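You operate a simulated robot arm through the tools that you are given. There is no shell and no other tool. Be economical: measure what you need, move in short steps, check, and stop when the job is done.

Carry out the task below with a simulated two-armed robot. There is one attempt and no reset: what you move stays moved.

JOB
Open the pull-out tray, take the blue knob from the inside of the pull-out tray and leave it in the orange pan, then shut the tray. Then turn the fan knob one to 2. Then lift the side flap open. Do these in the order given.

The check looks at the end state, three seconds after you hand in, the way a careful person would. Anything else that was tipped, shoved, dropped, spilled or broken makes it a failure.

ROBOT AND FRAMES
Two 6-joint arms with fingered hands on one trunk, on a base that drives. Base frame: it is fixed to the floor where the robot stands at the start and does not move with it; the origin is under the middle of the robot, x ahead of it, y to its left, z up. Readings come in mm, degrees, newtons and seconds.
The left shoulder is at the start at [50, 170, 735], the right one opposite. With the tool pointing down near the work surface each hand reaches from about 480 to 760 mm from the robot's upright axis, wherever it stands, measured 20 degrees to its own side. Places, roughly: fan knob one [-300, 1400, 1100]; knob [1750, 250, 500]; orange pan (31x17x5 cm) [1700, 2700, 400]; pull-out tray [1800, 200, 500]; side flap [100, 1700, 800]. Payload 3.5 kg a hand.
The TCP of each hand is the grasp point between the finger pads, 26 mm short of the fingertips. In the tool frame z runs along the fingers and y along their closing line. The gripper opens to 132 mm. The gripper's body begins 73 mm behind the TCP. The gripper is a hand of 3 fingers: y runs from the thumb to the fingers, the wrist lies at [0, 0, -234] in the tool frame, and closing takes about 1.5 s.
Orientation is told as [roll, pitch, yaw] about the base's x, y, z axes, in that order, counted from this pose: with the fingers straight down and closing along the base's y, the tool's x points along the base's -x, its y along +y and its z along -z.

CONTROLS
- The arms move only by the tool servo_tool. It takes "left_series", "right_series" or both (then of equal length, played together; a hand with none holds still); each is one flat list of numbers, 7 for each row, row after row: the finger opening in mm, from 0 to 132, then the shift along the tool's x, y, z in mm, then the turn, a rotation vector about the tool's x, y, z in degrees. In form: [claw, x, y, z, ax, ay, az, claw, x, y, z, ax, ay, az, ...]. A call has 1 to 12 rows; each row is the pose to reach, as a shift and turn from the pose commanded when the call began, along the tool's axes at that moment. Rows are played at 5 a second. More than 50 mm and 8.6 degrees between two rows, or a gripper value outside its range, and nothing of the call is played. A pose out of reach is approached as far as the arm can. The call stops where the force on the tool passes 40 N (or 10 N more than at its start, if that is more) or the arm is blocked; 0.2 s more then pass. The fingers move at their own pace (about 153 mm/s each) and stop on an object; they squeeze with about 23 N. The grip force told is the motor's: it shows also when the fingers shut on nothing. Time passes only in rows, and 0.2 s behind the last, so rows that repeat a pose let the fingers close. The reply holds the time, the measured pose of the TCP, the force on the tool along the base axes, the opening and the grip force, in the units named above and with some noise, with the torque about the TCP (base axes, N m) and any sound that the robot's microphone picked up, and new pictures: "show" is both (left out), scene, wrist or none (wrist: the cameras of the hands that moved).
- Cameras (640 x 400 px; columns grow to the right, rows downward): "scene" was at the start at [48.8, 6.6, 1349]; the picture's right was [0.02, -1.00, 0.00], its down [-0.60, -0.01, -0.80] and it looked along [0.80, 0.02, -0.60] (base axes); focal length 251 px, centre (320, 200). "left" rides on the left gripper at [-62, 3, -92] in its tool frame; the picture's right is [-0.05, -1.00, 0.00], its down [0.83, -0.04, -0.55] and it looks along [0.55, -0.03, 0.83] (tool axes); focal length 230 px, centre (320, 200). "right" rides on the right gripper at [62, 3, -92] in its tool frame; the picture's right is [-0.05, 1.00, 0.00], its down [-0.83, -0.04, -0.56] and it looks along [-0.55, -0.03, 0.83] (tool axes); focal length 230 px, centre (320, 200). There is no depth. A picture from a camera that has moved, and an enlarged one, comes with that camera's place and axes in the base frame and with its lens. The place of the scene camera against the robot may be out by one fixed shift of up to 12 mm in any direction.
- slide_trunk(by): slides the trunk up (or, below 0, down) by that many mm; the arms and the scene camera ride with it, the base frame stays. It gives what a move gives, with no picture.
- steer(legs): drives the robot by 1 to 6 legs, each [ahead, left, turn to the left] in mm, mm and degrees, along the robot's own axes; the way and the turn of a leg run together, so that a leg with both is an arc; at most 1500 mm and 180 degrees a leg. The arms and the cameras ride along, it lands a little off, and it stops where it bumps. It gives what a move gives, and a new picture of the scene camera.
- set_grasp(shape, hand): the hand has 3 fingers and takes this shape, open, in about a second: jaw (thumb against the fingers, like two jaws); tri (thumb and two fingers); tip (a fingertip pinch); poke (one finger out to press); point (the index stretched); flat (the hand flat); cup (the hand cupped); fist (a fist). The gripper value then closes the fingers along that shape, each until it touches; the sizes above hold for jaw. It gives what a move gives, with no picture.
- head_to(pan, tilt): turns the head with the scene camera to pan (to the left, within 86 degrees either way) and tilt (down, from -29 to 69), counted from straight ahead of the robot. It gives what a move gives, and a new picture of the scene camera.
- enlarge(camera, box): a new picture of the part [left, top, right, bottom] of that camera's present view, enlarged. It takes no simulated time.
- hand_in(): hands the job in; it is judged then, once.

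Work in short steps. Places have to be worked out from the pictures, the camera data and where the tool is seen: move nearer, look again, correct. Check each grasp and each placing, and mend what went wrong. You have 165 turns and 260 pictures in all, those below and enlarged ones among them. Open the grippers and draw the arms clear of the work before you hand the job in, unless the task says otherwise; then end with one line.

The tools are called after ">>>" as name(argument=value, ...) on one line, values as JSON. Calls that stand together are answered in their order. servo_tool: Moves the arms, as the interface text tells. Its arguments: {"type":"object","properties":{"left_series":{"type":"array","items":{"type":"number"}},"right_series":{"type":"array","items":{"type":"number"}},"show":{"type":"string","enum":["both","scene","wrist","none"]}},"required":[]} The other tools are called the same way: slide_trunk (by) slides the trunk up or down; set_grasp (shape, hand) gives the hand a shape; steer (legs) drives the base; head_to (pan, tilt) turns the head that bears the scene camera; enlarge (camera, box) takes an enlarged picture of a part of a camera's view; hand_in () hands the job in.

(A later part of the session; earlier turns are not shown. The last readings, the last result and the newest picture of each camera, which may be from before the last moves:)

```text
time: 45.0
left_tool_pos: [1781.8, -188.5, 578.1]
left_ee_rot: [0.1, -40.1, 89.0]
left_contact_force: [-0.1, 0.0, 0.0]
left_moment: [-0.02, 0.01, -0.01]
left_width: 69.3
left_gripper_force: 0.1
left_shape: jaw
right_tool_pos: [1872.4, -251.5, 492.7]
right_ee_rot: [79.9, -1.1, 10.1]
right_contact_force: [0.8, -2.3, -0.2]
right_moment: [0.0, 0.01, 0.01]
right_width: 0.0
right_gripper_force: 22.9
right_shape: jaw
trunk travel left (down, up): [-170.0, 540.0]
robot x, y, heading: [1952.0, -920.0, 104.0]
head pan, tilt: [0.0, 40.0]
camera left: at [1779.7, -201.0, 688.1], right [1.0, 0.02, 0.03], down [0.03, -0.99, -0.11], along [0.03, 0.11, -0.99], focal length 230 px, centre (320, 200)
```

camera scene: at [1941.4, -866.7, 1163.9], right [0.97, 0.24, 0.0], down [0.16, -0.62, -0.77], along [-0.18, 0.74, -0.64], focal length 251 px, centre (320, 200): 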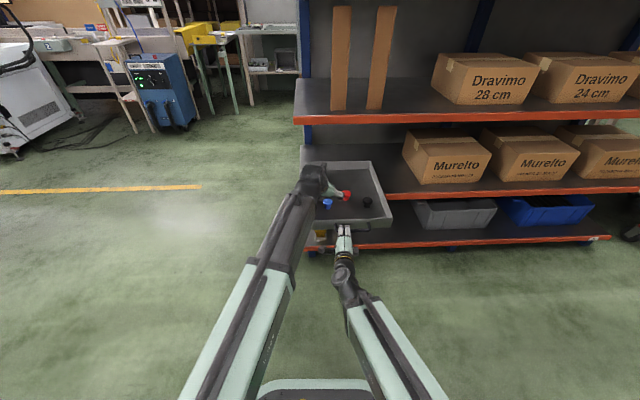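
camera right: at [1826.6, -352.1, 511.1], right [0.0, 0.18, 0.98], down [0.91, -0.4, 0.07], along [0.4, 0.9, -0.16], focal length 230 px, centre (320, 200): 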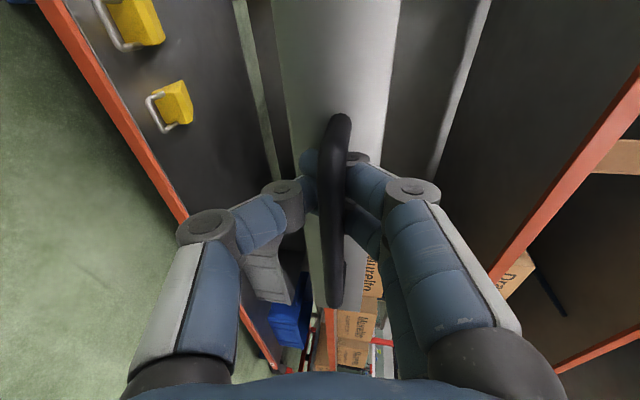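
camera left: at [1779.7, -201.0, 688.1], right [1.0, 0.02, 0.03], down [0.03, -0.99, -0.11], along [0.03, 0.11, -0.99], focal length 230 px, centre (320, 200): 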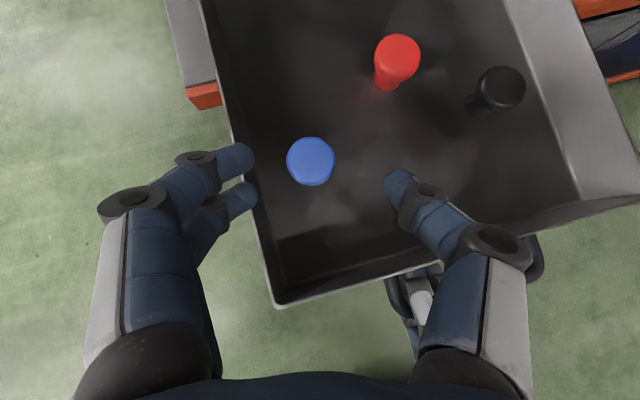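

Knob upright at ≈(1777,−151,top 511). Rotating the hand to 25° tilt in place.

>>> servo_tool(left_series=[66, 0, 2, 0, 0, 7.5, 0, 66, 0, 5, 0, 0, 15, 0], show="wrist")

```text
time: 45.6
left_tool_pos: [1779.1, -187.6, 576.8]
left_ee_rot: [0.2, -25.0, 88.9]
left_contact_force: [-0.4, -0.2, 0.1]
left_moment: [0.03, 0.01, 0.01]
left_width: 66.6
left_gripper_force: 0.1
left_shape: jaw
right_tool_pos: [1873.7, -253.0, 493.7]
right_ee_rot: [80.0, -1.1, 10.0]
right_contact_force: [0.2, -0.6, 0.5]
right_moment: [0.0, 0.04, 0.01]
right_width: 0.0
right_gripper_force: 22.4
right_shape: jaw
trunk travel left (down, up): [-170.0, 540.0]
robot x, y, heading: [1950.1, -921.1, 103.8]
head pan, tilt: [0.0, 40.0]
camera left: at [1775.9, -170.0, 687.6], right [1.0, 0.03, 0.02], down [0.02, -0.99, 0.15], along [0.03, -0.15, -0.99], focal length 230 px, centre (320, 200)
```

left: 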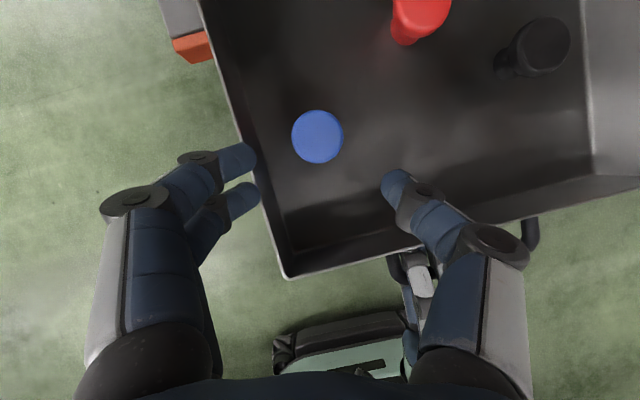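

Descend ~80 mm with opening 60 and close slowly.

>>> servo_tool(left_series=[60, -1, 0, 27, 0, 0, 0, 60, -3, 1, 54, 0, 0, 0, 60, -4, 1, 80, 0, 0, 0], show="wrist")

```text
time: 46.3
left_tool_pos: [1781.4, -153.6, 531.3]
left_ee_rot: [0.0, -26.1, 88.6]
left_contact_force: [6.5, 2.5, 7.5]
left_moment: [-0.03, 0.37, -0.06]
left_width: 57.4
left_gripper_force: 0.1
left_shape: jaw
right_tool_pos: [1873.1, -251.6, 494.8]
right_ee_rot: [80.0, -1.1, 10.0]
right_contact_force: [0.1, 0.4, 4.4]
right_moment: [-0.03, -0.05, 0.01]
right_width: 0.0
right_gripper_force: 23.0
right_shape: jaw
trunk travel left (down, up): [-170.0, 540.0]
robot x, y, heading: [1953.5, -916.9, 103.6]
head pan, tilt: [0.0, 40.0]
stopped in row 3 (left hand): the force on the tool passed its limit at 55 N (the readings are from after the stop); the commanded pose is now the measured one
camera left: at [1779.0, -138.3, 641.7], right [1.0, 0.02, 0.02], down [0.02, -0.99, 0.13], along [0.02, -0.13, -0.99], focal length 230 px, centre (320, 200)
```

left: 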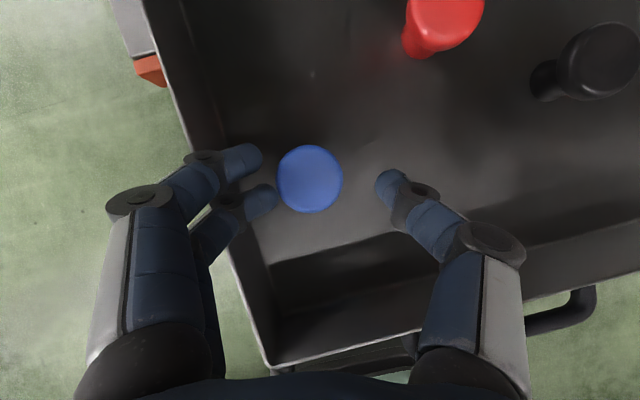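

The splayed left fingers hit the tray's left rim. I'll retreat and yaw the hand by −40° about the vertical, so that the closing line runs diagonally away from the wall.

>>> servo_tool(left_series=[66, 0, 0, -25, 0, 0, 0, 66, 0, 0, -55, 0, 0, 0], show="none")

>>> servo_tool(left_series=[66, 0, 0, 0, 3.4, 0, 7.2, 66, 0, 0, 0, 6.8, 0, 14.5, 66, 0, 0, 0, 10.1, 0, 21.7, 66, 0, 0, 0, 13.5, 0, 29, 66, 0, 0, 0, 16.9, 0, 36.2], show="wrist")

```text
time: 46.9
left_tool_pos: [1779.9, -178.8, 577.4]
left_ee_rot: [0.1, -25.9, 88.7]
left_contact_force: [-0.2, -0.2, 0.2]
left_moment: [0.0, -0.02, -0.02]
left_width: 65.3
left_gripper_force: 0.1
left_shape: jaw
right_tool_pos: [1873.3, -249.6, 493.6]
right_ee_rot: [79.8, -1.1, 10.2]
right_contact_force: [1.9, 0.8, 4.0]
right_moment: [0.0, -0.02, 0.02]
right_width: 0.0
right_gripper_force: 22.8
right_shape: jaw
trunk travel left (down, up): [-170.0, 540.0]
robot x, y, heading: [1946.9, -914.9, 104.1]
head pan, tilt: [0.0, 40.0]
```

```text
time: 48.1
left_tool_pos: [1778.5, -179.5, 579.3]
left_ee_rot: [0.7, -25.6, 48.4]
left_contact_force: [0.5, -0.1, 1.2]
left_moment: [0.03, 0.02, 0.02]
left_width: 65.4
left_gripper_force: 0.1
left_shape: jaw
right_tool_pos: [1872.6, -250.5, 493.7]
right_ee_rot: [80.0, -1.2, 10.1]
right_contact_force: [0.1, 0.7, 2.3]
right_moment: [0.03, 0.0, -0.03]
right_width: 0.2
right_gripper_force: 22.8
right_shape: jaw
trunk travel left (down, up): [-170.0, 540.0]
robot x, y, heading: [1949.0, -917.5, 103.4]
head pan, tilt: [0.0, 40.0]
camera left: at [1788.1, -164.5, 689.3], right [0.78, -0.63, 0.01], down [-0.62, -0.77, 0.14], along [-0.08, -0.12, -0.99], focal length 230 px, centre (320, 200)
```

left: 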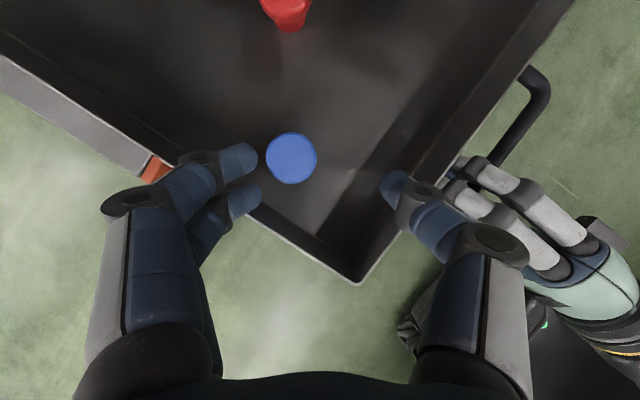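

A vertical grasp needs me closer. The tray looked rail-supported (little load on the right hand), so: retract/straighten the left hand first.

>>> servo_tool(left_series=[80, 0, 0, -20, 0, 8.5, 0, 80, 0, 0, -40, 0, 17, 0, 80, 0, 0, -60, 0, 25.5, 0], show="none")

>>> servo_tool(left_series=[80, 14, -20, 0, 0, 0, 7, 80, 28, -40, 0, 0, 0, 14, 80, 42, -60, 0, 0, 0, 21, 80, 56, -80, 0, 0, 0, 28, 80, 70, -100, 0, 0, 0, 34], show="none")

>>> servo_tool(right_series=[50, 0, 0, 0, 0, 0, 0, 50, 0, 0, 0, 0, 0, 0, 50, 0, 0, 0, 0, 0, 0])

```text
time: 48.9
left_tool_pos: [1762.9, -231.6, 626.2]
left_ee_rot: [0.8, -0.1, 48.7]
left_contact_force: [-0.3, 0.2, 0.7]
left_moment: [0.01, -0.01, -0.02]
left_width: 79.5
left_gripper_force: 0.0
left_shape: jaw
left hand out of reach, approached as far as the arm can: row 2, 3
right_tool_pos: [1872.0, -251.4, 494.7]
right_ee_rot: [79.9, -1.1, 10.1]
right_contact_force: [1.0, 1.8, 4.0]
right_moment: [-0.02, 0.0, -0.02]
right_width: 0.0
right_gripper_force: 22.6
right_shape: jaw
trunk travel left (down, up): [-170.0, 540.0]
robot x, y, heading: [1950.8, -916.0, 103.8]
head pan, tilt: [0.0, 40.0]
```

```text
time: 50.1
left_tool_pos: [1792.8, -349.3, 624.6]
left_ee_rot: [0.6, 0.3, 14.6]
left_contact_force: [-0.6, -0.6, 0.3]
left_moment: [0.0, 0.0, -0.01]
left_width: 79.3
left_gripper_force: 0.1
left_shape: jaw
right_tool_pos: [1873.3, -251.9, 493.1]
right_ee_rot: [80.0, -1.1, 10.1]
right_contact_force: [0.7, 1.3, 3.7]
right_moment: [-0.03, 0.0, 0.0]
right_width: 0.0
right_gripper_force: 23.3
right_shape: jaw
trunk travel left (down, up): [-170.0, 540.0]
robot x, y, heading: [1953.8, -915.8, 103.9]
head pan, tilt: [0.0, 40.0]
```

```text
time: 50.9
left_tool_pos: [1793.1, -348.2, 624.9]
left_ee_rot: [0.6, 0.2, 14.7]
left_contact_force: [-0.5, -0.6, -0.3]
left_moment: [-0.01, 0.0, -0.01]
left_width: 79.8
left_gripper_force: 0.2
left_shape: jaw
right_tool_pos: [1873.3, -251.4, 492.7]
right_ee_rot: [79.9, -1.1, 10.0]
right_contact_force: [0.0, -0.2, -0.1]
right_moment: [0.02, 0.02, -0.02]
right_width: 49.5
right_gripper_force: 0.2
right_shape: jaw
trunk travel left (down, up): [-170.0, 540.0]
robot x, y, heading: [1948.9, -918.9, 104.0]
head pan, tilt: [0.0, 40.0]
camera scene: at [1941.6, -866.4, 1163.8], right [0.97, 0.24, 0.0], down [0.15, -0.62, -0.77], along [-0.18, 0.74, -0.64], focal length 251 px, centre (320, 200)
camera right: at [1827.5, -351.4, 510.9], right [0.0, 0.18, 0.98], down [0.91, -0.4, 0.07], along [0.41, 0.9, -0.16], focal length 230 px, centre (320, 200)
```

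scene: 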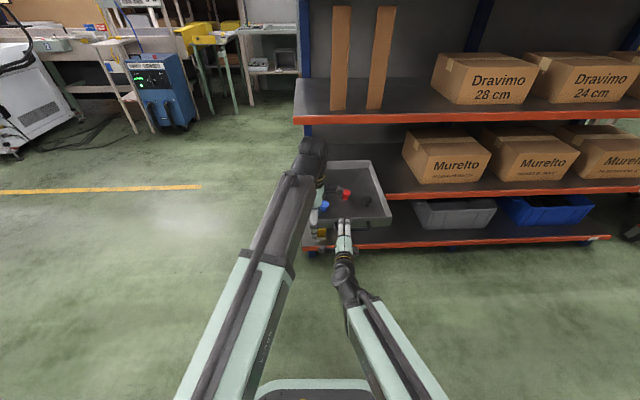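
right: 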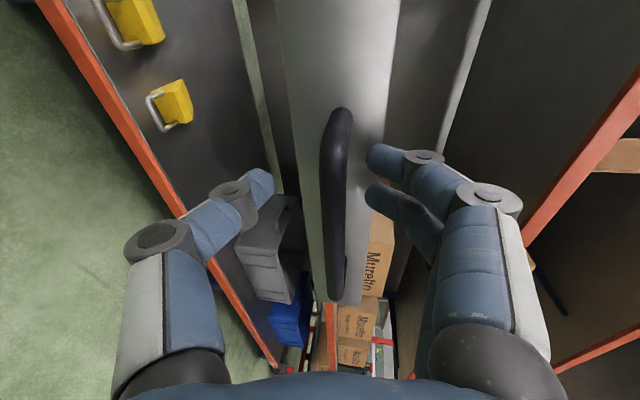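

The tray holds by itself. Back the base 80 mm to free the handle, raise the trunk, then approach closer and shifted right so the left arm can reach straight down.

>>> steer(legs=[[-80, 0, 0]])

>>> slide_trunk(by=180)

>>> steer(legs=[[0, -150, 0], [230, 0, 0]])

```text
time: 52.0
left_tool_pos: [1810.4, -427.2, 624.2]
left_ee_rot: [0.7, 0.2, 14.9]
left_contact_force: [0.0, -0.7, 0.3]
left_moment: [0.0, 0.01, 0.0]
left_width: 79.5
left_gripper_force: 0.1
left_shape: jaw
right_tool_pos: [1892.1, -329.3, 493.4]
right_ee_rot: [79.9, -1.0, 10.2]
right_contact_force: [-0.8, 0.1, -0.1]
right_moment: [0.03, 0.0, -0.01]
right_width: 49.7
right_gripper_force: 0.0
right_shape: jaw
trunk travel left (down, up): [-170.0, 540.0]
robot x, y, heading: [1970.3, -988.3, 104.0]
head pan, tilt: [0.0, 40.0]
camera scene: at [1960.9, -944.1, 1163.8], right [0.97, 0.24, 0.0], down [0.16, -0.62, -0.77], along [-0.19, 0.74, -0.64], focal length 251 px, centre (320, 200)
```

scene: 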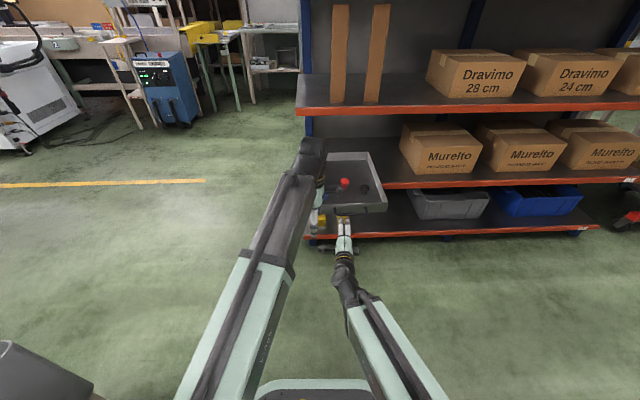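

```text
time: 54.0
left_tool_pos: [1811.9, -426.4, 804.5]
left_ee_rot: [0.5, 0.4, 14.9]
left_contact_force: [-0.4, -0.4, 0.2]
left_moment: [0.02, -0.01, -0.02]
left_width: 79.6
left_gripper_force: 0.1
left_shape: jaw
right_tool_pos: [1890.7, -328.9, 673.5]
right_ee_rot: [80.0, -1.0, 10.2]
right_contact_force: [0.1, 0.5, -0.5]
right_moment: [0.0, 0.01, -0.03]
right_width: 49.6
right_gripper_force: 0.1
right_shape: jaw
trunk travel left (down, up): [-350.0, 360.0]
robot x, y, heading: [1968.6, -995.5, 104.3]
head pan, tilt: [0.0, 40.0]
```

```text
time: 56.7
left_tool_pos: [1899.9, -165.9, 804.9]
left_ee_rot: [0.6, 0.3, 14.8]
left_contact_force: [0.1, -0.6, -0.4]
left_moment: [-0.03, -0.02, 0.02]
left_width: 79.5
left_gripper_force: 0.0
left_shape: jaw
right_tool_pos: [1980.2, -67.9, 672.8]
right_ee_rot: [79.9, -1.1, 10.1]
right_contact_force: [0.1, 0.0, -0.4]
right_moment: [0.01, 0.02, 0.0]
right_width: 49.9
right_gripper_force: 0.0
right_shape: jaw
trunk travel left (down, up): [-350.0, 360.0]
robot x, y, heading: [2058.4, -730.4, 104.0]
head pan, tilt: [0.0, 40.0]
camera scene: at [2049.4, -683.6, 1343.8], right [0.97, 0.24, 0.0], down [0.16, -0.62, -0.77], along [-0.19, 0.74, -0.64], focal length 251 px, centre (320, 200)
```

scene: 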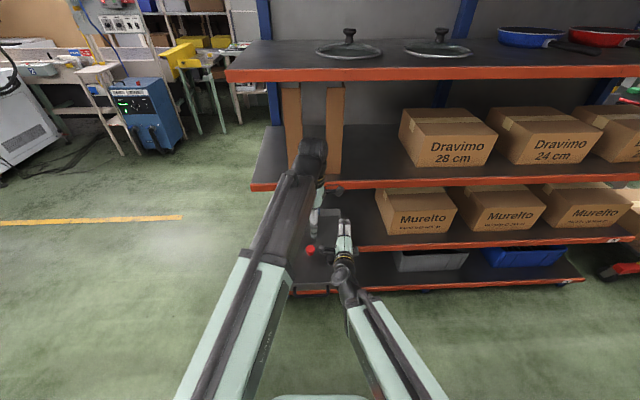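

Left hand moves above the knob (xy), then down to ~640 to look.

>>> servo_tool(left_series=[80, 38, 16, 0, 0, 0, 0, 80, 76, 32, 0, 0, 0, 0, 80, 114, 47, 10, 0, 0, 0, 80, 114, 47, 55, 0, 0, 0, 80, 114, 47, 100, 0, 0, 0, 80, 114, 47, 150, 0, 0, 0], show="wrist")

```text
time: 58.1
left_tool_pos: [1774.6, -148.0, 656.4]
left_ee_rot: [0.6, 0.3, 14.7]
left_contact_force: [0.8, 0.6, -0.1]
left_moment: [0.01, 0.01, -0.03]
left_width: 79.4
left_gripper_force: 0.1
left_shape: jaw
right_tool_pos: [1981.7, -68.5, 672.9]
right_ee_rot: [79.9, -1.1, 10.2]
right_contact_force: [0.9, 0.2, -0.3]
right_moment: [0.0, -0.01, 0.01]
right_width: 49.5
right_gripper_force: 0.0
right_shape: jaw
trunk travel left (down, up): [-350.0, 360.0]
robot x, y, heading: [2058.9, -734.1, 104.1]
head pan, tilt: [0.0, 40.0]
camera left: at [1834.9, -129.1, 748.4], right [0.31, -0.95, -0.01], down [-0.79, -0.26, 0.56], along [-0.53, -0.16, -0.83], focal length 230 px, centre (320, 200)
```

left: 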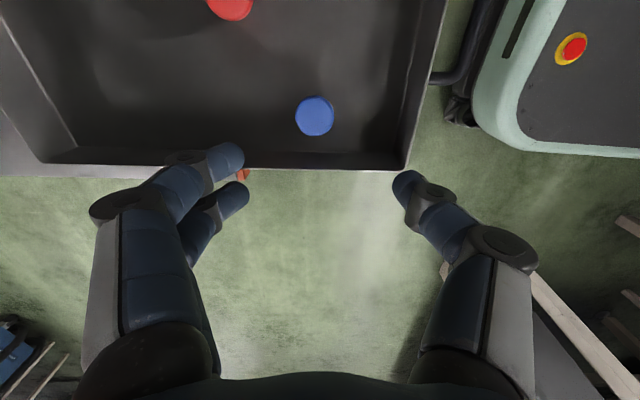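

Knob ≈(1777,−140). Lower 90 mm with correction and re-check.

>>> servo_tool(left_series=[76, -3, 3, 45, 0, 0, 0, 70, -5, 5, 90, 0, 0, 0], show="wrist")

```text
time: 58.7
left_tool_pos: [1777.7, -141.4, 564.8]
left_ee_rot: [0.6, 0.3, 14.8]
left_contact_force: [-0.2, 0.4, -0.7]
left_moment: [-0.04, 0.03, -0.03]
left_width: 70.8
left_gripper_force: 0.2
left_shape: jaw
right_tool_pos: [1979.6, -69.0, 672.6]
right_ee_rot: [79.9, -1.0, 10.2]
right_contact_force: [0.8, -0.1, -0.7]
right_moment: [0.02, -0.02, 0.02]
right_width: 49.8
right_gripper_force: 0.1
right_shape: jaw
trunk travel left (down, up): [-350.0, 360.0]
robot x, y, heading: [2058.1, -732.9, 104.0]
head pan, tilt: [0.0, 40.0]
camera left: at [1838.1, -122.9, 658.6], right [0.31, -0.95, -0.01], down [-0.79, -0.26, 0.56], along [-0.53, -0.16, -0.83], focal length 230 px, centre (320, 200)
```

left: 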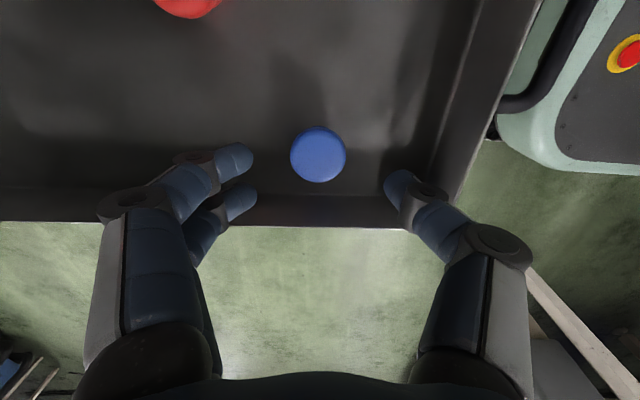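

Centred. Descend to z≈501 and close.

>>> servo_tool(left_series=[64, -1, 1, 32, 0, 0, 0, 60, -2, 1.5, 63, 0, 0, 0, 30, -2, 1.5, 63, 0, 0, 0, 0, -2, 1.5, 63, 0, 0, 0, 0, -2, 1.5, 63, 0, 0, 0, 0, -2, 1.5, 63, 0, 0, 0, 0, -2, 1.5, 63, 0, 0, 0], show="wrist")

```text
time: 60.3
left_tool_pos: [1779.5, -139.9, 502.6]
left_ee_rot: [0.6, 0.2, 14.8]
left_contact_force: [-0.5, -0.8, 7.0]
left_moment: [0.14, 0.09, 0.02]
left_width: 19.4
left_gripper_force: 22.7
left_shape: jaw
right_tool_pos: [1979.8, -68.0, 672.9]
right_ee_rot: [80.0, -1.1, 10.1]
right_contact_force: [0.9, 0.1, 0.3]
right_moment: [-0.01, 0.01, 0.02]
right_width: 49.6
right_gripper_force: 0.0
right_shape: jaw
trunk travel left (down, up): [-350.0, 360.0]
robot x, y, heading: [2059.4, -734.2, 104.2]
head pan, tilt: [0.0, 40.0]
camera left: at [1838.7, -121.4, 594.6], right [0.31, -0.95, -0.01], down [-0.79, -0.26, 0.56], along [-0.54, -0.16, -0.83], focal length 230 px, centre (320, 200)
```

left: 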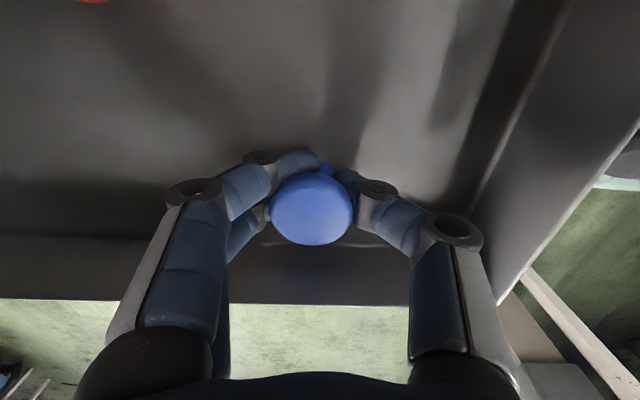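

The fingers grip the stem (19 mm) under the head. Lift to check.

>>> servo_tool(left_series=[0, 0, 0, -30, 0, 0, 0, 0, 0, 0, -70, 0, 0, 0, 0, 0, 0, -115, 0, 0, 0, 0, 0, 0, -160, 0, 0, 0, 0, 0, 0, -200, 0, 0, 0])

```text
time: 61.5
left_tool_pos: [1781.4, -140.5, 703.9]
left_ee_rot: [0.6, 0.2, 14.7]
left_contact_force: [0.1, 0.2, -0.6]
left_moment: [-0.03, -0.01, -0.02]
left_width: 18.5
left_gripper_force: 23.2
left_shape: jaw
right_tool_pos: [1980.2, -68.4, 673.1]
right_ee_rot: [79.9, -1.1, 10.2]
right_contact_force: [-0.2, 0.4, -0.4]
right_moment: [0.02, 0.0, -0.01]
right_width: 49.7
right_gripper_force: 0.1
right_shape: jaw
trunk travel left (down, up): [-350.0, 360.0]
robot x, y, heading: [2059.4, -730.9, 104.2]
head pan, tilt: [0.0, 40.0]
camera scene: at [2049.4, -683.5, 1343.8], right [0.97, 0.24, 0.0], down [0.16, -0.62, -0.77], along [-0.19, 0.74, -0.64], focal length 251 px, centre (320, 200)
camera left: at [1841.3, -122.5, 795.8], right [0.31, -0.95, -0.01], down [-0.79, -0.26, 0.56], along [-0.53, -0.16, -0.83], focal length 230 px, centre (320, 200)
```

scene: 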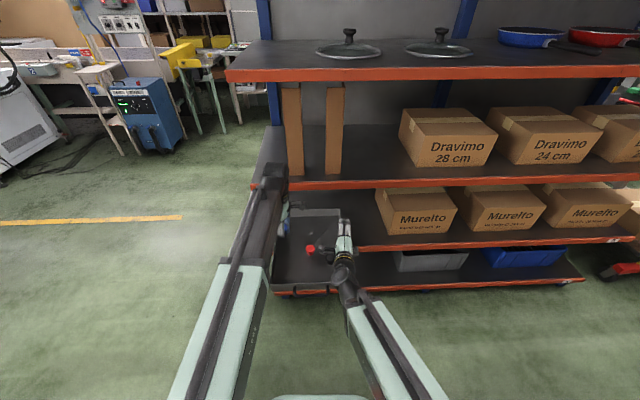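
left: 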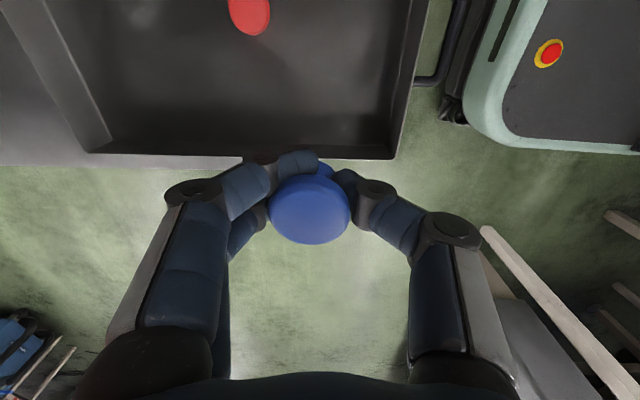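

Knob is held securely. Now I drive it to the pan: back off, turn west, pass between the shelf and the bin, then go north.

>>> steer(legs=[[-130, 0, 0], [0, 0, 76], [0, -217, 0], [1150, 0, 0], [0, 0, -90], [1500, 0, 0]])

```text
time: 83.7
left_tool_pos: [846.8, 1509.6, 702.9]
left_ee_rot: [0.6, 0.4, -0.9]
left_contact_force: [-0.4, 0.1, -0.3]
left_moment: [-0.01, 0.0, -0.01]
left_width: 18.0
left_gripper_force: 22.7
left_shape: jaw
right_tool_pos: [1056.8, 1524.9, 673.8]
right_ee_rot: [79.9, -1.1, -5.6]
right_contact_force: [0.1, 0.6, -0.8]
right_moment: [0.02, 0.03, 0.02]
right_width: 49.7
right_gripper_force: 0.2
right_shape: jaw
trunk travel left (down, up): [-350.0, 360.0]
robot x, y, heading: [954.3, 863.8, 88.3]
head pan, tilt: [0.0, 40.0]
camera scene: at [955.2, 915.4, 1343.8], right [1.0, -0.03, 0.0], down [-0.02, -0.64, -0.77], along [0.02, 0.77, -0.64], focal length 251 px, centre (320, 200)
```

scene: 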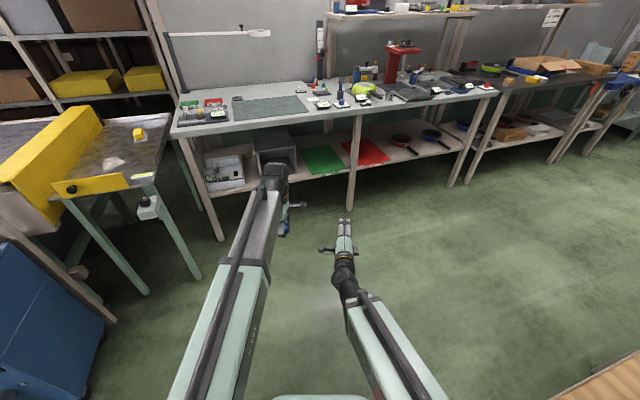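

Path is clear. The bench front is rotated ≈17°; the pan is near (1680,2785,420) on its lower shelf. I turn to 107°, advance, then strafe right to be in front of it at a safe distance.

>>> steer(legs=[[0, 0, 18.7], [480, 0, 0], [0, -1355, 0]])

>>> enlarge(camera="scene", box=[200, 60, 440, 210])

```text
time: 94.0
left_tool_pos: [1813.8, 2295.9, 703.5]
left_ee_rot: [0.6, 0.3, 17.9]
left_contact_force: [0.4, 0.4, -0.9]
left_moment: [-0.01, -0.03, 0.0]
left_width: 17.8
left_gripper_force: 23.2
left_shape: jaw
right_tool_pos: [2008.8, 2381.0, 672.8]
right_ee_rot: [79.8, -1.1, 13.2]
right_contact_force: [1.0, -0.5, 0.1]
right_moment: [0.04, 0.0, -0.05]
right_width: 50.0
right_gripper_force: 0.1
right_shape: jaw
trunk travel left (down, up): [-350.0, 360.0]
robot x, y, heading: [2122.7, 1724.2, 107.3]
head pan, tilt: [0.0, 40.0]
camera scene: at [2110.9, 1770.0, 1343.8], right [0.96, 0.29, 0.0], down [0.19, -0.61, -0.77], along [-0.23, 0.73, -0.64], focal length 251 px, centre (320, 200)
```

scene: 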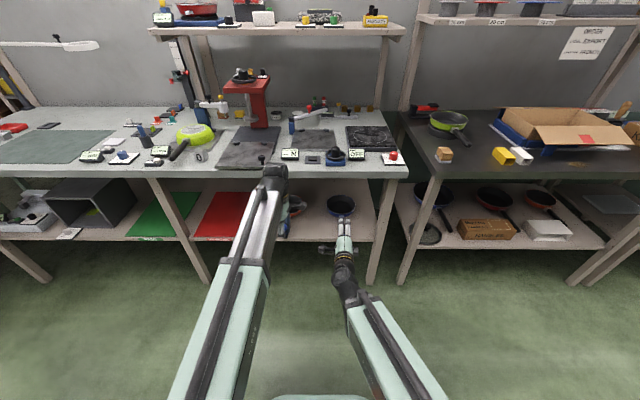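

```text
2.67 times, centred on (320, 135) of scene
camera zoom: at [2110.9, 1770.0, 1343.8], right [0.96, 0.29, 0.0], down [0.19, -0.61, -0.77], along [-0.23, 0.73, -0.64], focal length 670 px, centre (320, 373)
```

zoom: 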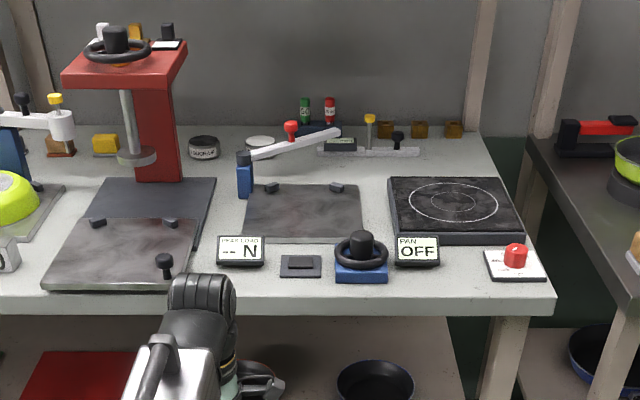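

Before going under the bench top I must clear the right arm: turn its hand down and move it back to the right side.

>>> servo_tool(right_series=[50, 0, 0, 0, 8, 0, 0, 50, 0, 0, 0, 16, 0, 0, 50, 0, 0, 0, 24, 0, 0, 50, 0, 0, 0, 32, 0, 0, 50, 0, 0, 0, 40, 0, 0, 50, 0, 0, 0, 48, 0, 0, 50, 0, 0, 0, 56, 0, 0, 50, 0, 0, 0, 64, 0, 0, 50, 0, 0, 0, 72, 0, 0, 50, 0, 0, 0, 79, 0, 0], show="none")

>>> servo_tool(right_series=[50, -30, -34, 0, 0, 0, 0, 50, -60, -68, 0, 0, 0, 0, 50, -90, -102, 0, 0, 0, 0, 50, -120, -136, 0, 0, 0, 0, 50, -150, -170, 0, 0, 0, 0, 50, -180, -204, 0, 0, 0, 0, 50, -210, -238, 0, 0, 0, 0, 50, -240, -272, 0, 0, 0, 0, 50, -270, -306, 0, 0, 0, 0, 50, -300, -340, 0, 0, 0, 0, 50, -330, -374, 0, 0, 0, 0, 50, -360, -400, 0, 0, 0, 0], show="none")

>>> slide_trunk(by=-200)

>>> servo_tool(left_series=[0, 0, 0, 0, -7.5, 0, 0, 0, 0, 0, 0, -15, 0, 0, 0, 0, 0, 0, -22.5, 0, 0, 0, 0, 0, 0, -30, 0, 0])

```text
time: 96.2
left_tool_pos: [1813.9, 2297.8, 704.1]
left_ee_rot: [0.6, 0.3, 17.8]
left_contact_force: [0.3, -0.2, 0.5]
left_moment: [0.01, 0.0, 0.0]
left_width: 17.9
left_gripper_force: 23.1
left_shape: jaw
right_tool_pos: [2007.8, 2380.9, 673.0]
right_ee_rot: [0.7, -1.0, 13.3]
right_contact_force: [-0.3, 0.1, 0.3]
right_moment: [0.0, 0.0, 0.02]
right_width: 49.9
right_gripper_force: 0.1
right_shape: jaw
right hand out of reach, approached as far as the arm can: row 2
trunk travel left (down, up): [-350.0, 360.0]
robot x, y, heading: [2123.6, 1725.4, 107.2]
head pan, tilt: [0.0, 40.0]
```

```text
time: 98.8
left_tool_pos: [1814.7, 2297.2, 702.9]
left_ee_rot: [0.5, 0.3, 18.0]
left_contact_force: [0.1, -0.3, -0.4]
left_moment: [0.01, 0.0, -0.02]
left_width: 17.9
left_gripper_force: 23.1
left_shape: jaw
right_tool_pos: [2518.1, 2166.0, 691.4]
right_ee_rot: [0.7, -0.8, 13.4]
right_contact_force: [-1.0, -1.0, 0.2]
right_moment: [0.0, 0.01, -0.01]
right_width: 50.0
right_gripper_force: 0.0
right_shape: jaw
right hand out of reach, approached as far as the arm can: row 6, 7, 8, 9, 10, 11, 12
trunk travel left (down, up): [-350.0, 360.0]
robot x, y, heading: [2123.3, 1723.4, 107.0]
head pan, tilt: [0.0, 40.0]
```

```text
time: 101.0
left_tool_pos: [1813.4, 2297.8, 503.1]
left_ee_rot: [0.5, 0.4, 17.9]
left_contact_force: [-0.7, 0.1, -1.2]
left_moment: [-0.02, 0.02, 0.01]
left_width: 17.5
left_gripper_force: 22.9
left_shape: jaw
right_tool_pos: [2516.7, 2166.3, 491.6]
right_ee_rot: [0.8, -0.9, 13.2]
right_contact_force: [0.5, 0.4, 0.5]
right_moment: [0.0, 0.0, -0.01]
right_width: 49.9
right_gripper_force: 0.0
right_shape: jaw
trunk travel left (down, up): [-150.0, 560.0]
robot x, y, heading: [2122.1, 1720.3, 107.1]
head pan, tilt: [0.0, 40.0]
```

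```text
time: 102.0
left_tool_pos: [1814.5, 2297.7, 502.8]
left_ee_rot: [30.7, 0.3, 17.9]
left_contact_force: [-1.5, -1.0, -0.6]
left_moment: [-0.01, 0.02, -0.03]
left_width: 17.7
left_gripper_force: 23.3
left_shape: jaw
right_tool_pos: [2516.8, 2166.4, 491.5]
right_ee_rot: [0.6, -0.9, 13.3]
right_contact_force: [-0.7, -0.5, 0.6]
right_moment: [0.03, 0.02, -0.01]
right_width: 49.8
right_gripper_force: 0.1
right_shape: jaw
trunk travel left (down, up): [-150.0, 560.0]
robot x, y, heading: [2123.3, 1718.6, 107.1]
head pan, tilt: [0.0, 40.0]
camera scene: at [2111.0, 1770.0, 1143.8], right [0.96, 0.29, 0.0], down [0.19, -0.61, -0.77], along [-0.23, 0.73, -0.64], focal length 251 px, centre (320, 200)
camera left: at [1886.8, 2274.1, 583.9], right [0.31, -0.8, -0.51], down [-0.69, -0.56, 0.46], along [-0.65, 0.21, -0.73], focal length 230 px, centre (320, 200)
```

scene: 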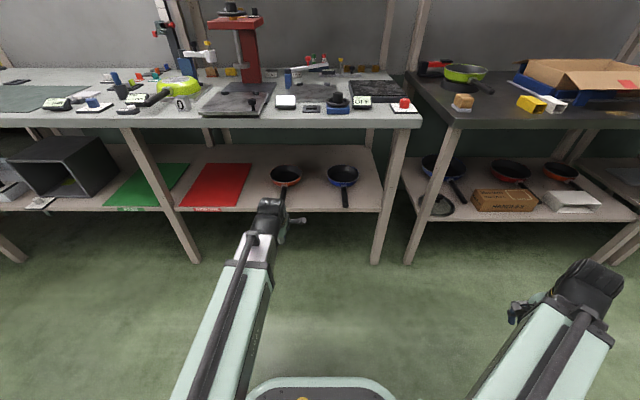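
left: 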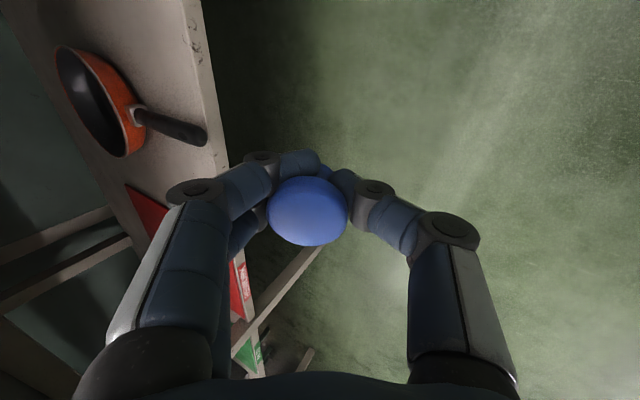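

Pan center ≈(1628,2735,~418), 1116 mm ahead, 173 mm left. Drive forward 400 and left 49, keeping the hand (z≈503) between shelf and bench top.

>>> steer(legs=[[0, 49, 0], [380, 0, 0]])

>>> servo_tool(left_series=[0, 0, 0, 0, 0, 0, 0], show="wrist")

```text
time: 104.9
left_tool_pos: [1649.8, 2653.0, 501.7]
left_ee_rot: [30.6, 0.3, 18.2]
left_contact_force: [-0.5, 0.3, -0.4]
left_moment: [0.0, 0.01, 0.02]
left_width: 17.4
left_gripper_force: 22.8
left_shape: jaw
right_tool_pos: [2352.0, 2525.5, 492.1]
right_ee_rot: [0.7, -0.9, 13.5]
right_contact_force: [0.2, 0.7, -0.1]
right_moment: [0.01, 0.01, -0.02]
right_width: 49.9
right_gripper_force: 0.2
right_shape: jaw
trunk travel left (down, up): [-150.0, 560.0]
robot x, y, heading: [1961.2, 2076.1, 107.1]
head pan, tilt: [0.0, 40.0]
camera scene: at [1948.4, 2127.8, 1143.8], right [0.95, 0.3, 0.0], down [0.19, -0.61, -0.77], along [-0.23, 0.73, -0.64], focal length 251 px, centre (320, 200)
```

scene: 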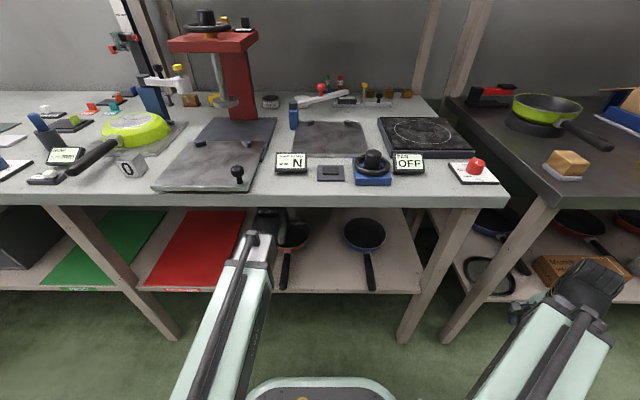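

```text
time: 105.3
left_tool_pos: [1649.8, 2652.9, 502.6]
left_ee_rot: [30.6, 0.3, 18.1]
left_contact_force: [0.1, 0.1, -1.1]
left_moment: [0.0, 0.02, 0.0]
left_width: 17.3
left_gripper_force: 22.9
left_shape: jaw
right_tool_pos: [2351.8, 2525.3, 491.3]
right_ee_rot: [0.8, -0.9, 13.4]
right_contact_force: [0.4, -1.3, 0.6]
right_moment: [-0.01, -0.04, 0.02]
right_width: 49.8
right_gripper_force: 0.0
right_shape: jaw
trunk travel left (down, up): [-150.0, 560.0]
robot x, y, heading: [1959.6, 2078.0, 107.3]
head pan, tilt: [0.0, 40.0]
camera left: at [1721.6, 2631.1, 583.8], right [0.31, -0.8, -0.51], down [-0.69, -0.56, 0.46], along [-0.65, 0.2, -0.73], focal length 230 px, centre (320, 200)
```

left: 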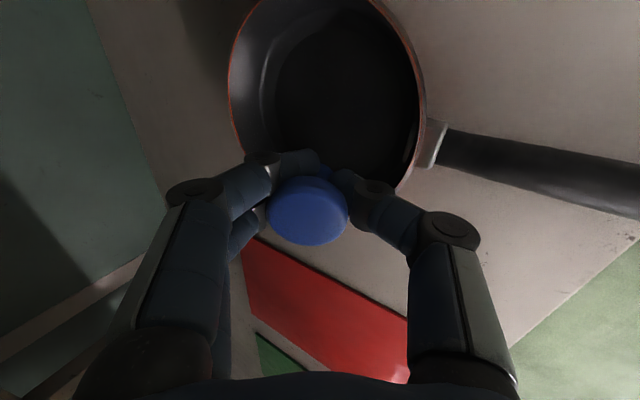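

Pan center ≈(1663,2704). Move over it horizontally, then lower to z≈418.

>>> servo_tool(left_series=[0, -14, 19, 11, 0, 0, 0, 0, -28, 38, 23, 0, 0, 0, 0, -28, 23, 48, 0, 0, 0, 0, -28, 8, 74, 0, 0, 0, 0, -28, -3, 92, 0, 0, 0], show="wrist")

```text
time: 106.5
left_tool_pos: [1660.8, 2707.1, 427.1]
left_ee_rot: [31.1, 0.2, 18.1]
left_contact_force: [-1.3, -1.9, 30.7]
left_moment: [-0.35, -0.02, -0.05]
left_width: 19.6
left_gripper_force: 23.6
left_shape: jaw
right_tool_pos: [2351.6, 2524.9, 492.9]
right_ee_rot: [0.9, -1.0, 13.4]
right_contact_force: [-0.5, -0.1, -0.8]
right_moment: [-0.01, -0.03, 0.01]
right_width: 49.8
right_gripper_force: 0.2
right_shape: jaw
trunk travel left (down, up): [-150.0, 560.0]
robot x, y, heading: [1957.3, 2077.5, 107.2]
head pan, tilt: [0.0, 40.0]
camera left: at [1733.8, 2683.0, 507.7], right [0.31, -0.8, -0.52], down [-0.69, -0.57, 0.46], along [-0.66, 0.21, -0.72], focal length 230 px, centre (320, 200)
```

left: 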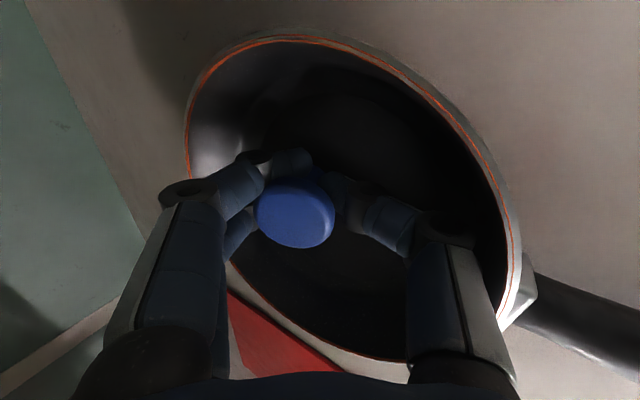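

Knob touches the pan floor (30 N). Ease up 5 mm, open to 62, and let it settle.

>>> servo_tool(left_series=[0, 0, 2, -5, 0, 0, 0, 30, 0, 2, -5, 0, 0, 0, 62, 0, 2, -5, 0, 0, 0, 62, 0, 2, -5, 0, 0, 0, 62, 0, 2, -5, 0, 0, 0], show="wrist")

```text
time: 107.7
left_tool_pos: [1660.5, 2702.3, 429.5]
left_ee_rot: [30.9, 0.2, 18.1]
left_contact_force: [-4.6, 11.3, 25.3]
left_moment: [-0.19, -0.1, -0.01]
left_width: 46.6
left_gripper_force: 0.0
left_shape: jaw
right_tool_pos: [2350.8, 2525.2, 491.8]
right_ee_rot: [0.8, -1.0, 13.5]
right_contact_force: [-0.6, 0.8, -0.4]
right_moment: [0.01, 0.0, -0.02]
right_width: 49.9
right_gripper_force: 0.0
right_shape: jaw
trunk travel left (down, up): [-150.0, 560.0]
robot x, y, heading: [1962.5, 2081.1, 107.2]
head pan, tilt: [0.0, 40.0]
camera left: at [1734.2, 2681.2, 510.5], right [0.31, -0.8, -0.51], down [-0.69, -0.56, 0.46], along [-0.66, 0.21, -0.73], focal length 230 px, centre (320, 200)
```

left: 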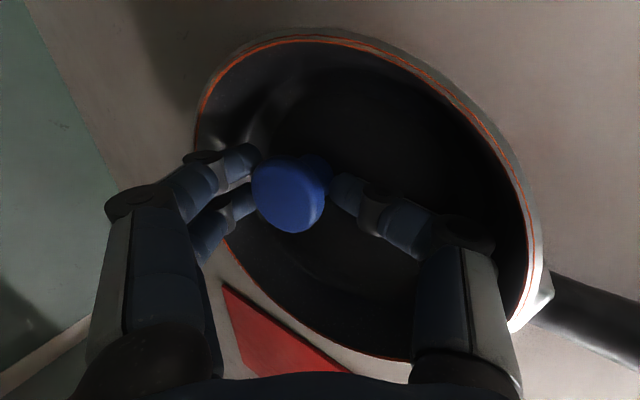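

Thumb is pressing the pan wall. Lift gradually, straight up, with opening ~56.

>>> servo_tool(left_series=[50, 0, 4, -7, 0, 0, 0, 58, 0, 8, -13, 0, 0, 0, 58, 0, 13, -22, 0, 0, 0], show="wrist")

```text
time: 108.5
left_tool_pos: [1660.4, 2702.2, 450.9]
left_ee_rot: [30.4, 0.3, 18.1]
left_contact_force: [0.9, 0.2, -0.2]
left_moment: [0.02, 0.02, 0.01]
left_width: 57.0
left_gripper_force: 0.0
left_shape: jaw
right_tool_pos: [2352.0, 2525.5, 491.9]
right_ee_rot: [0.7, -0.8, 13.5]
right_contact_force: [0.2, 0.0, 0.2]
right_moment: [0.0, -0.01, 0.05]
right_width: 50.0
right_gripper_force: 0.1
right_shape: jaw
trunk travel left (down, up): [-150.0, 560.0]
robot x, y, heading: [1962.0, 2079.9, 107.3]
head pan, tilt: [0.0, 40.0]
camera left: at [1733.7, 2680.2, 533.1], right [0.32, -0.8, -0.51], down [-0.69, -0.56, 0.46], along [-0.65, 0.2, -0.73], focal length 230 px, centre (320, 200)
```

left: 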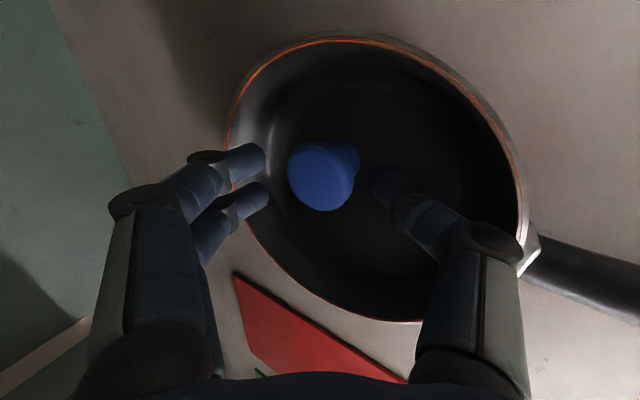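

Knob stays in the pan. Lift clear to z≈510 and back the base out.

>>> servo_tool(left_series=[60, 0, 15, -26, 0, 0, 0, 60, 0, 30, -52, 0, 0, 0], show="wrist")

>>> steer(legs=[[-450, 0, 0]])

>>> enlarge(camera="scene", box=[220, 120, 400, 240])

```text
time: 109.1
left_tool_pos: [1663.1, 2702.5, 512.4]
left_ee_rot: [30.7, 0.3, 18.2]
left_contact_force: [-0.2, 0.0, 0.6]
left_moment: [-0.03, -0.01, 0.01]
left_width: 59.6
left_gripper_force: 0.1
left_shape: jaw
right_tool_pos: [2351.8, 2524.9, 493.2]
right_ee_rot: [0.7, -0.8, 13.6]
right_contact_force: [0.6, 0.2, 0.1]
right_moment: [0.01, -0.03, -0.03]
right_width: 50.1
right_gripper_force: 0.0
right_shape: jaw
trunk travel left (down, up): [-150.0, 560.0]
robot x, y, heading: [1961.4, 2077.9, 107.3]
head pan, tilt: [0.0, 40.0]
camera left: at [1735.4, 2680.1, 593.3], right [0.32, -0.8, -0.51], down [-0.69, -0.56, 0.46], along [-0.65, 0.2, -0.73], focal length 230 px, centre (320, 200)
```

left: 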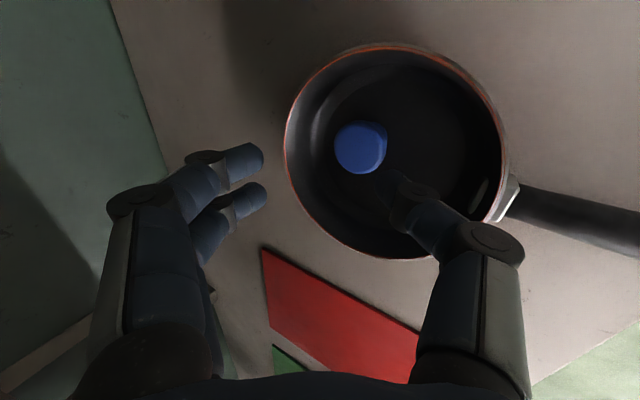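

```text
time: 111.8
left_tool_pos: [1796.9, 2280.3, 511.7]
left_ee_rot: [30.7, 0.3, 17.9]
left_contact_force: [-1.4, 0.5, -1.2]
left_moment: [-0.03, -0.01, 0.01]
left_width: 59.5
left_gripper_force: 0.0
left_shape: jaw
right_tool_pos: [2485.5, 2101.1, 491.5]
right_ee_rot: [0.7, -0.9, 13.2]
right_contact_force: [0.3, -0.4, 0.3]
right_moment: [0.03, 0.06, -0.01]
right_width: 49.8
right_gripper_force: 0.0
right_shape: jaw
trunk travel left (down, up): [-150.0, 560.0]
robot x, y, heading: [2092.3, 1658.9, 107.1]
head pan, tilt: [0.0, 40.0]
camera scene: at [2079.8, 1704.4, 1143.8], right [0.96, 0.29, 0.0], down [0.19, -0.61, -0.77], along [-0.23, 0.73, -0.64], focal length 251 px, centre (320, 200)
```

scene: 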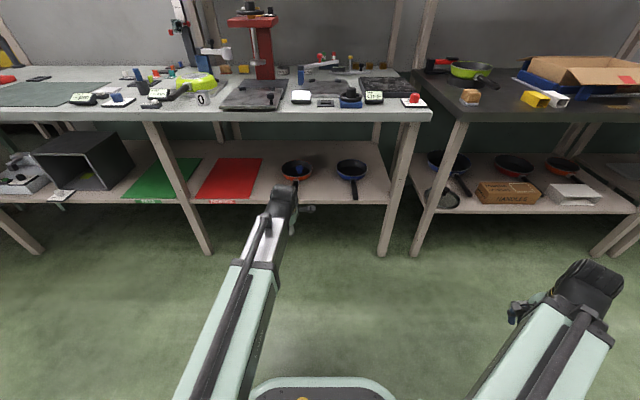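

```text
3.33 times, centred on (310, 180) of scene
camera zoom: at [2079.8, 1704.4, 1143.8], right [0.96, 0.29, 0.0], down [0.19, -0.61, -0.77], along [-0.23, 0.73, -0.64], focal length 838 px, centre (353, 267)
```

zoom: 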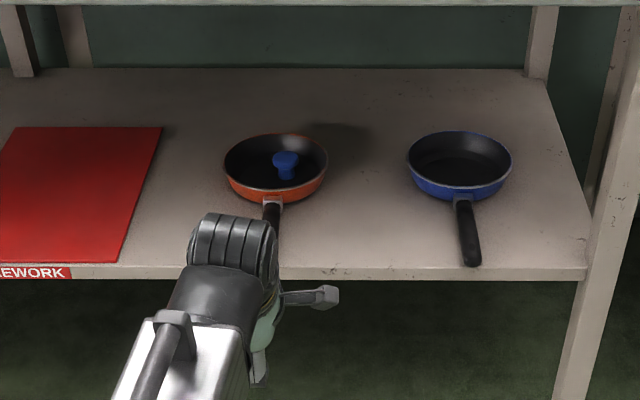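

The knob stands in the orange pan. Now return to shut the tray: raise the trunk, bring the right hand back in, straighten the left hand.

>>> slide_trunk(by=200)

>>> servo_tool(right_series=[50, 33, 42, 0, 0, 0, 0, 50, 66, 84, -5, 0, 0, 0, 50, 99, 126, -15, 0, 0, 0, 50, 132, 168, -25, 0, 0, 0, 50, 165, 210, -35, 0, 0, 0, 50, 198, 250, -45, 0, 0, 0, 50, 220, 280, -50, 0, 0, 0], left_series=[40, 0, 0, 0, 7, 0, 0, 20, 0, 0, 0, 14, 0, 0, 0, 0, 0, 0, 21, 0, 0, 0, 0, 0, 0, 28, 0, 0, 0, 0, 0, 0, 30, 0, 0, 0, 0, 0, 0, 30, 0, 0, 0, 0, 0, 0, 30, 0, 0], show="none")

>>> steer(legs=[[0, 1400, 0], [0, 0, -17], [-1400, 0, 0], [-510, 0, 0], [0, 0, -90]])

```text
time: 114.0
left_tool_pos: [1796.0, 2280.1, 711.6]
left_ee_rot: [30.7, 0.3, 17.9]
left_contact_force: [0.3, 0.1, -0.6]
left_moment: [0.01, 0.01, 0.01]
left_width: 59.4
left_gripper_force: 0.1
left_shape: jaw
right_tool_pos: [2485.9, 2099.7, 691.2]
right_ee_rot: [0.8, -0.9, 13.3]
right_contact_force: [-0.6, -0.1, 0.1]
right_moment: [0.03, -0.01, 0.02]
right_width: 50.0
right_gripper_force: 0.0
right_shape: jaw
trunk travel left (down, up): [-350.0, 360.0]
robot x, y, heading: [2092.1, 1654.8, 107.3]
head pan, tilt: [0.0, 40.0]
```

```text
refused: row 1 steps farther than a row can; nothing moved
```

```text
time: 134.3
left_tool_pos: [1377.8, -456.6, 712.3]
left_ee_rot: [30.6, 0.3, -75.4]
left_contact_force: [0.4, -0.8, -0.1]
left_moment: [-0.03, -0.01, -0.02]
left_width: 59.5
left_gripper_force: 0.1
left_shape: jaw
right_tool_pos: [1163.0, -1123.3, 692.2]
right_ee_rot: [1.1, 0.4, -78.5]
right_contact_force: [0.1, 5.4, 2.0]
right_moment: [-0.21, -0.05, 0.25]
right_width: 50.4
right_gripper_force: 0.1
right_shape: jaw
trunk travel left (down, up): [-350.0, 360.0]
robot x, y, heading: [740.0, -717.7, 13.9]
head pan, tilt: [0.0, 40.0]
stopped in leg 5: the force on the tool passed its limit at 73 N (the readings are from after the stop); the commanded pose is now the measured one
camera scene: at [784.2, -700.0, 1343.8], right [0.24, -0.97, 0.0], down [-0.62, -0.15, -0.77], along [0.74, 0.18, -0.64], focal length 251 px, centre (320, 200)
```

scene: 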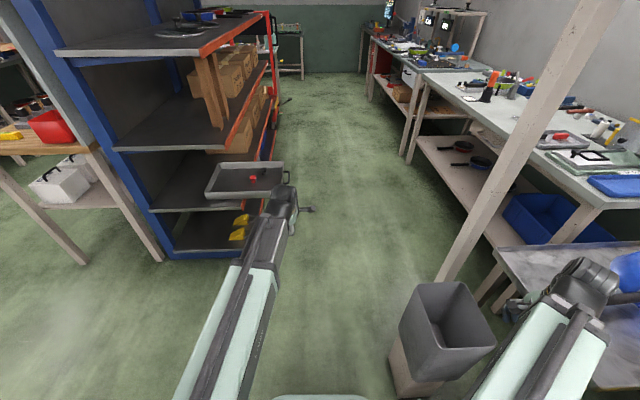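

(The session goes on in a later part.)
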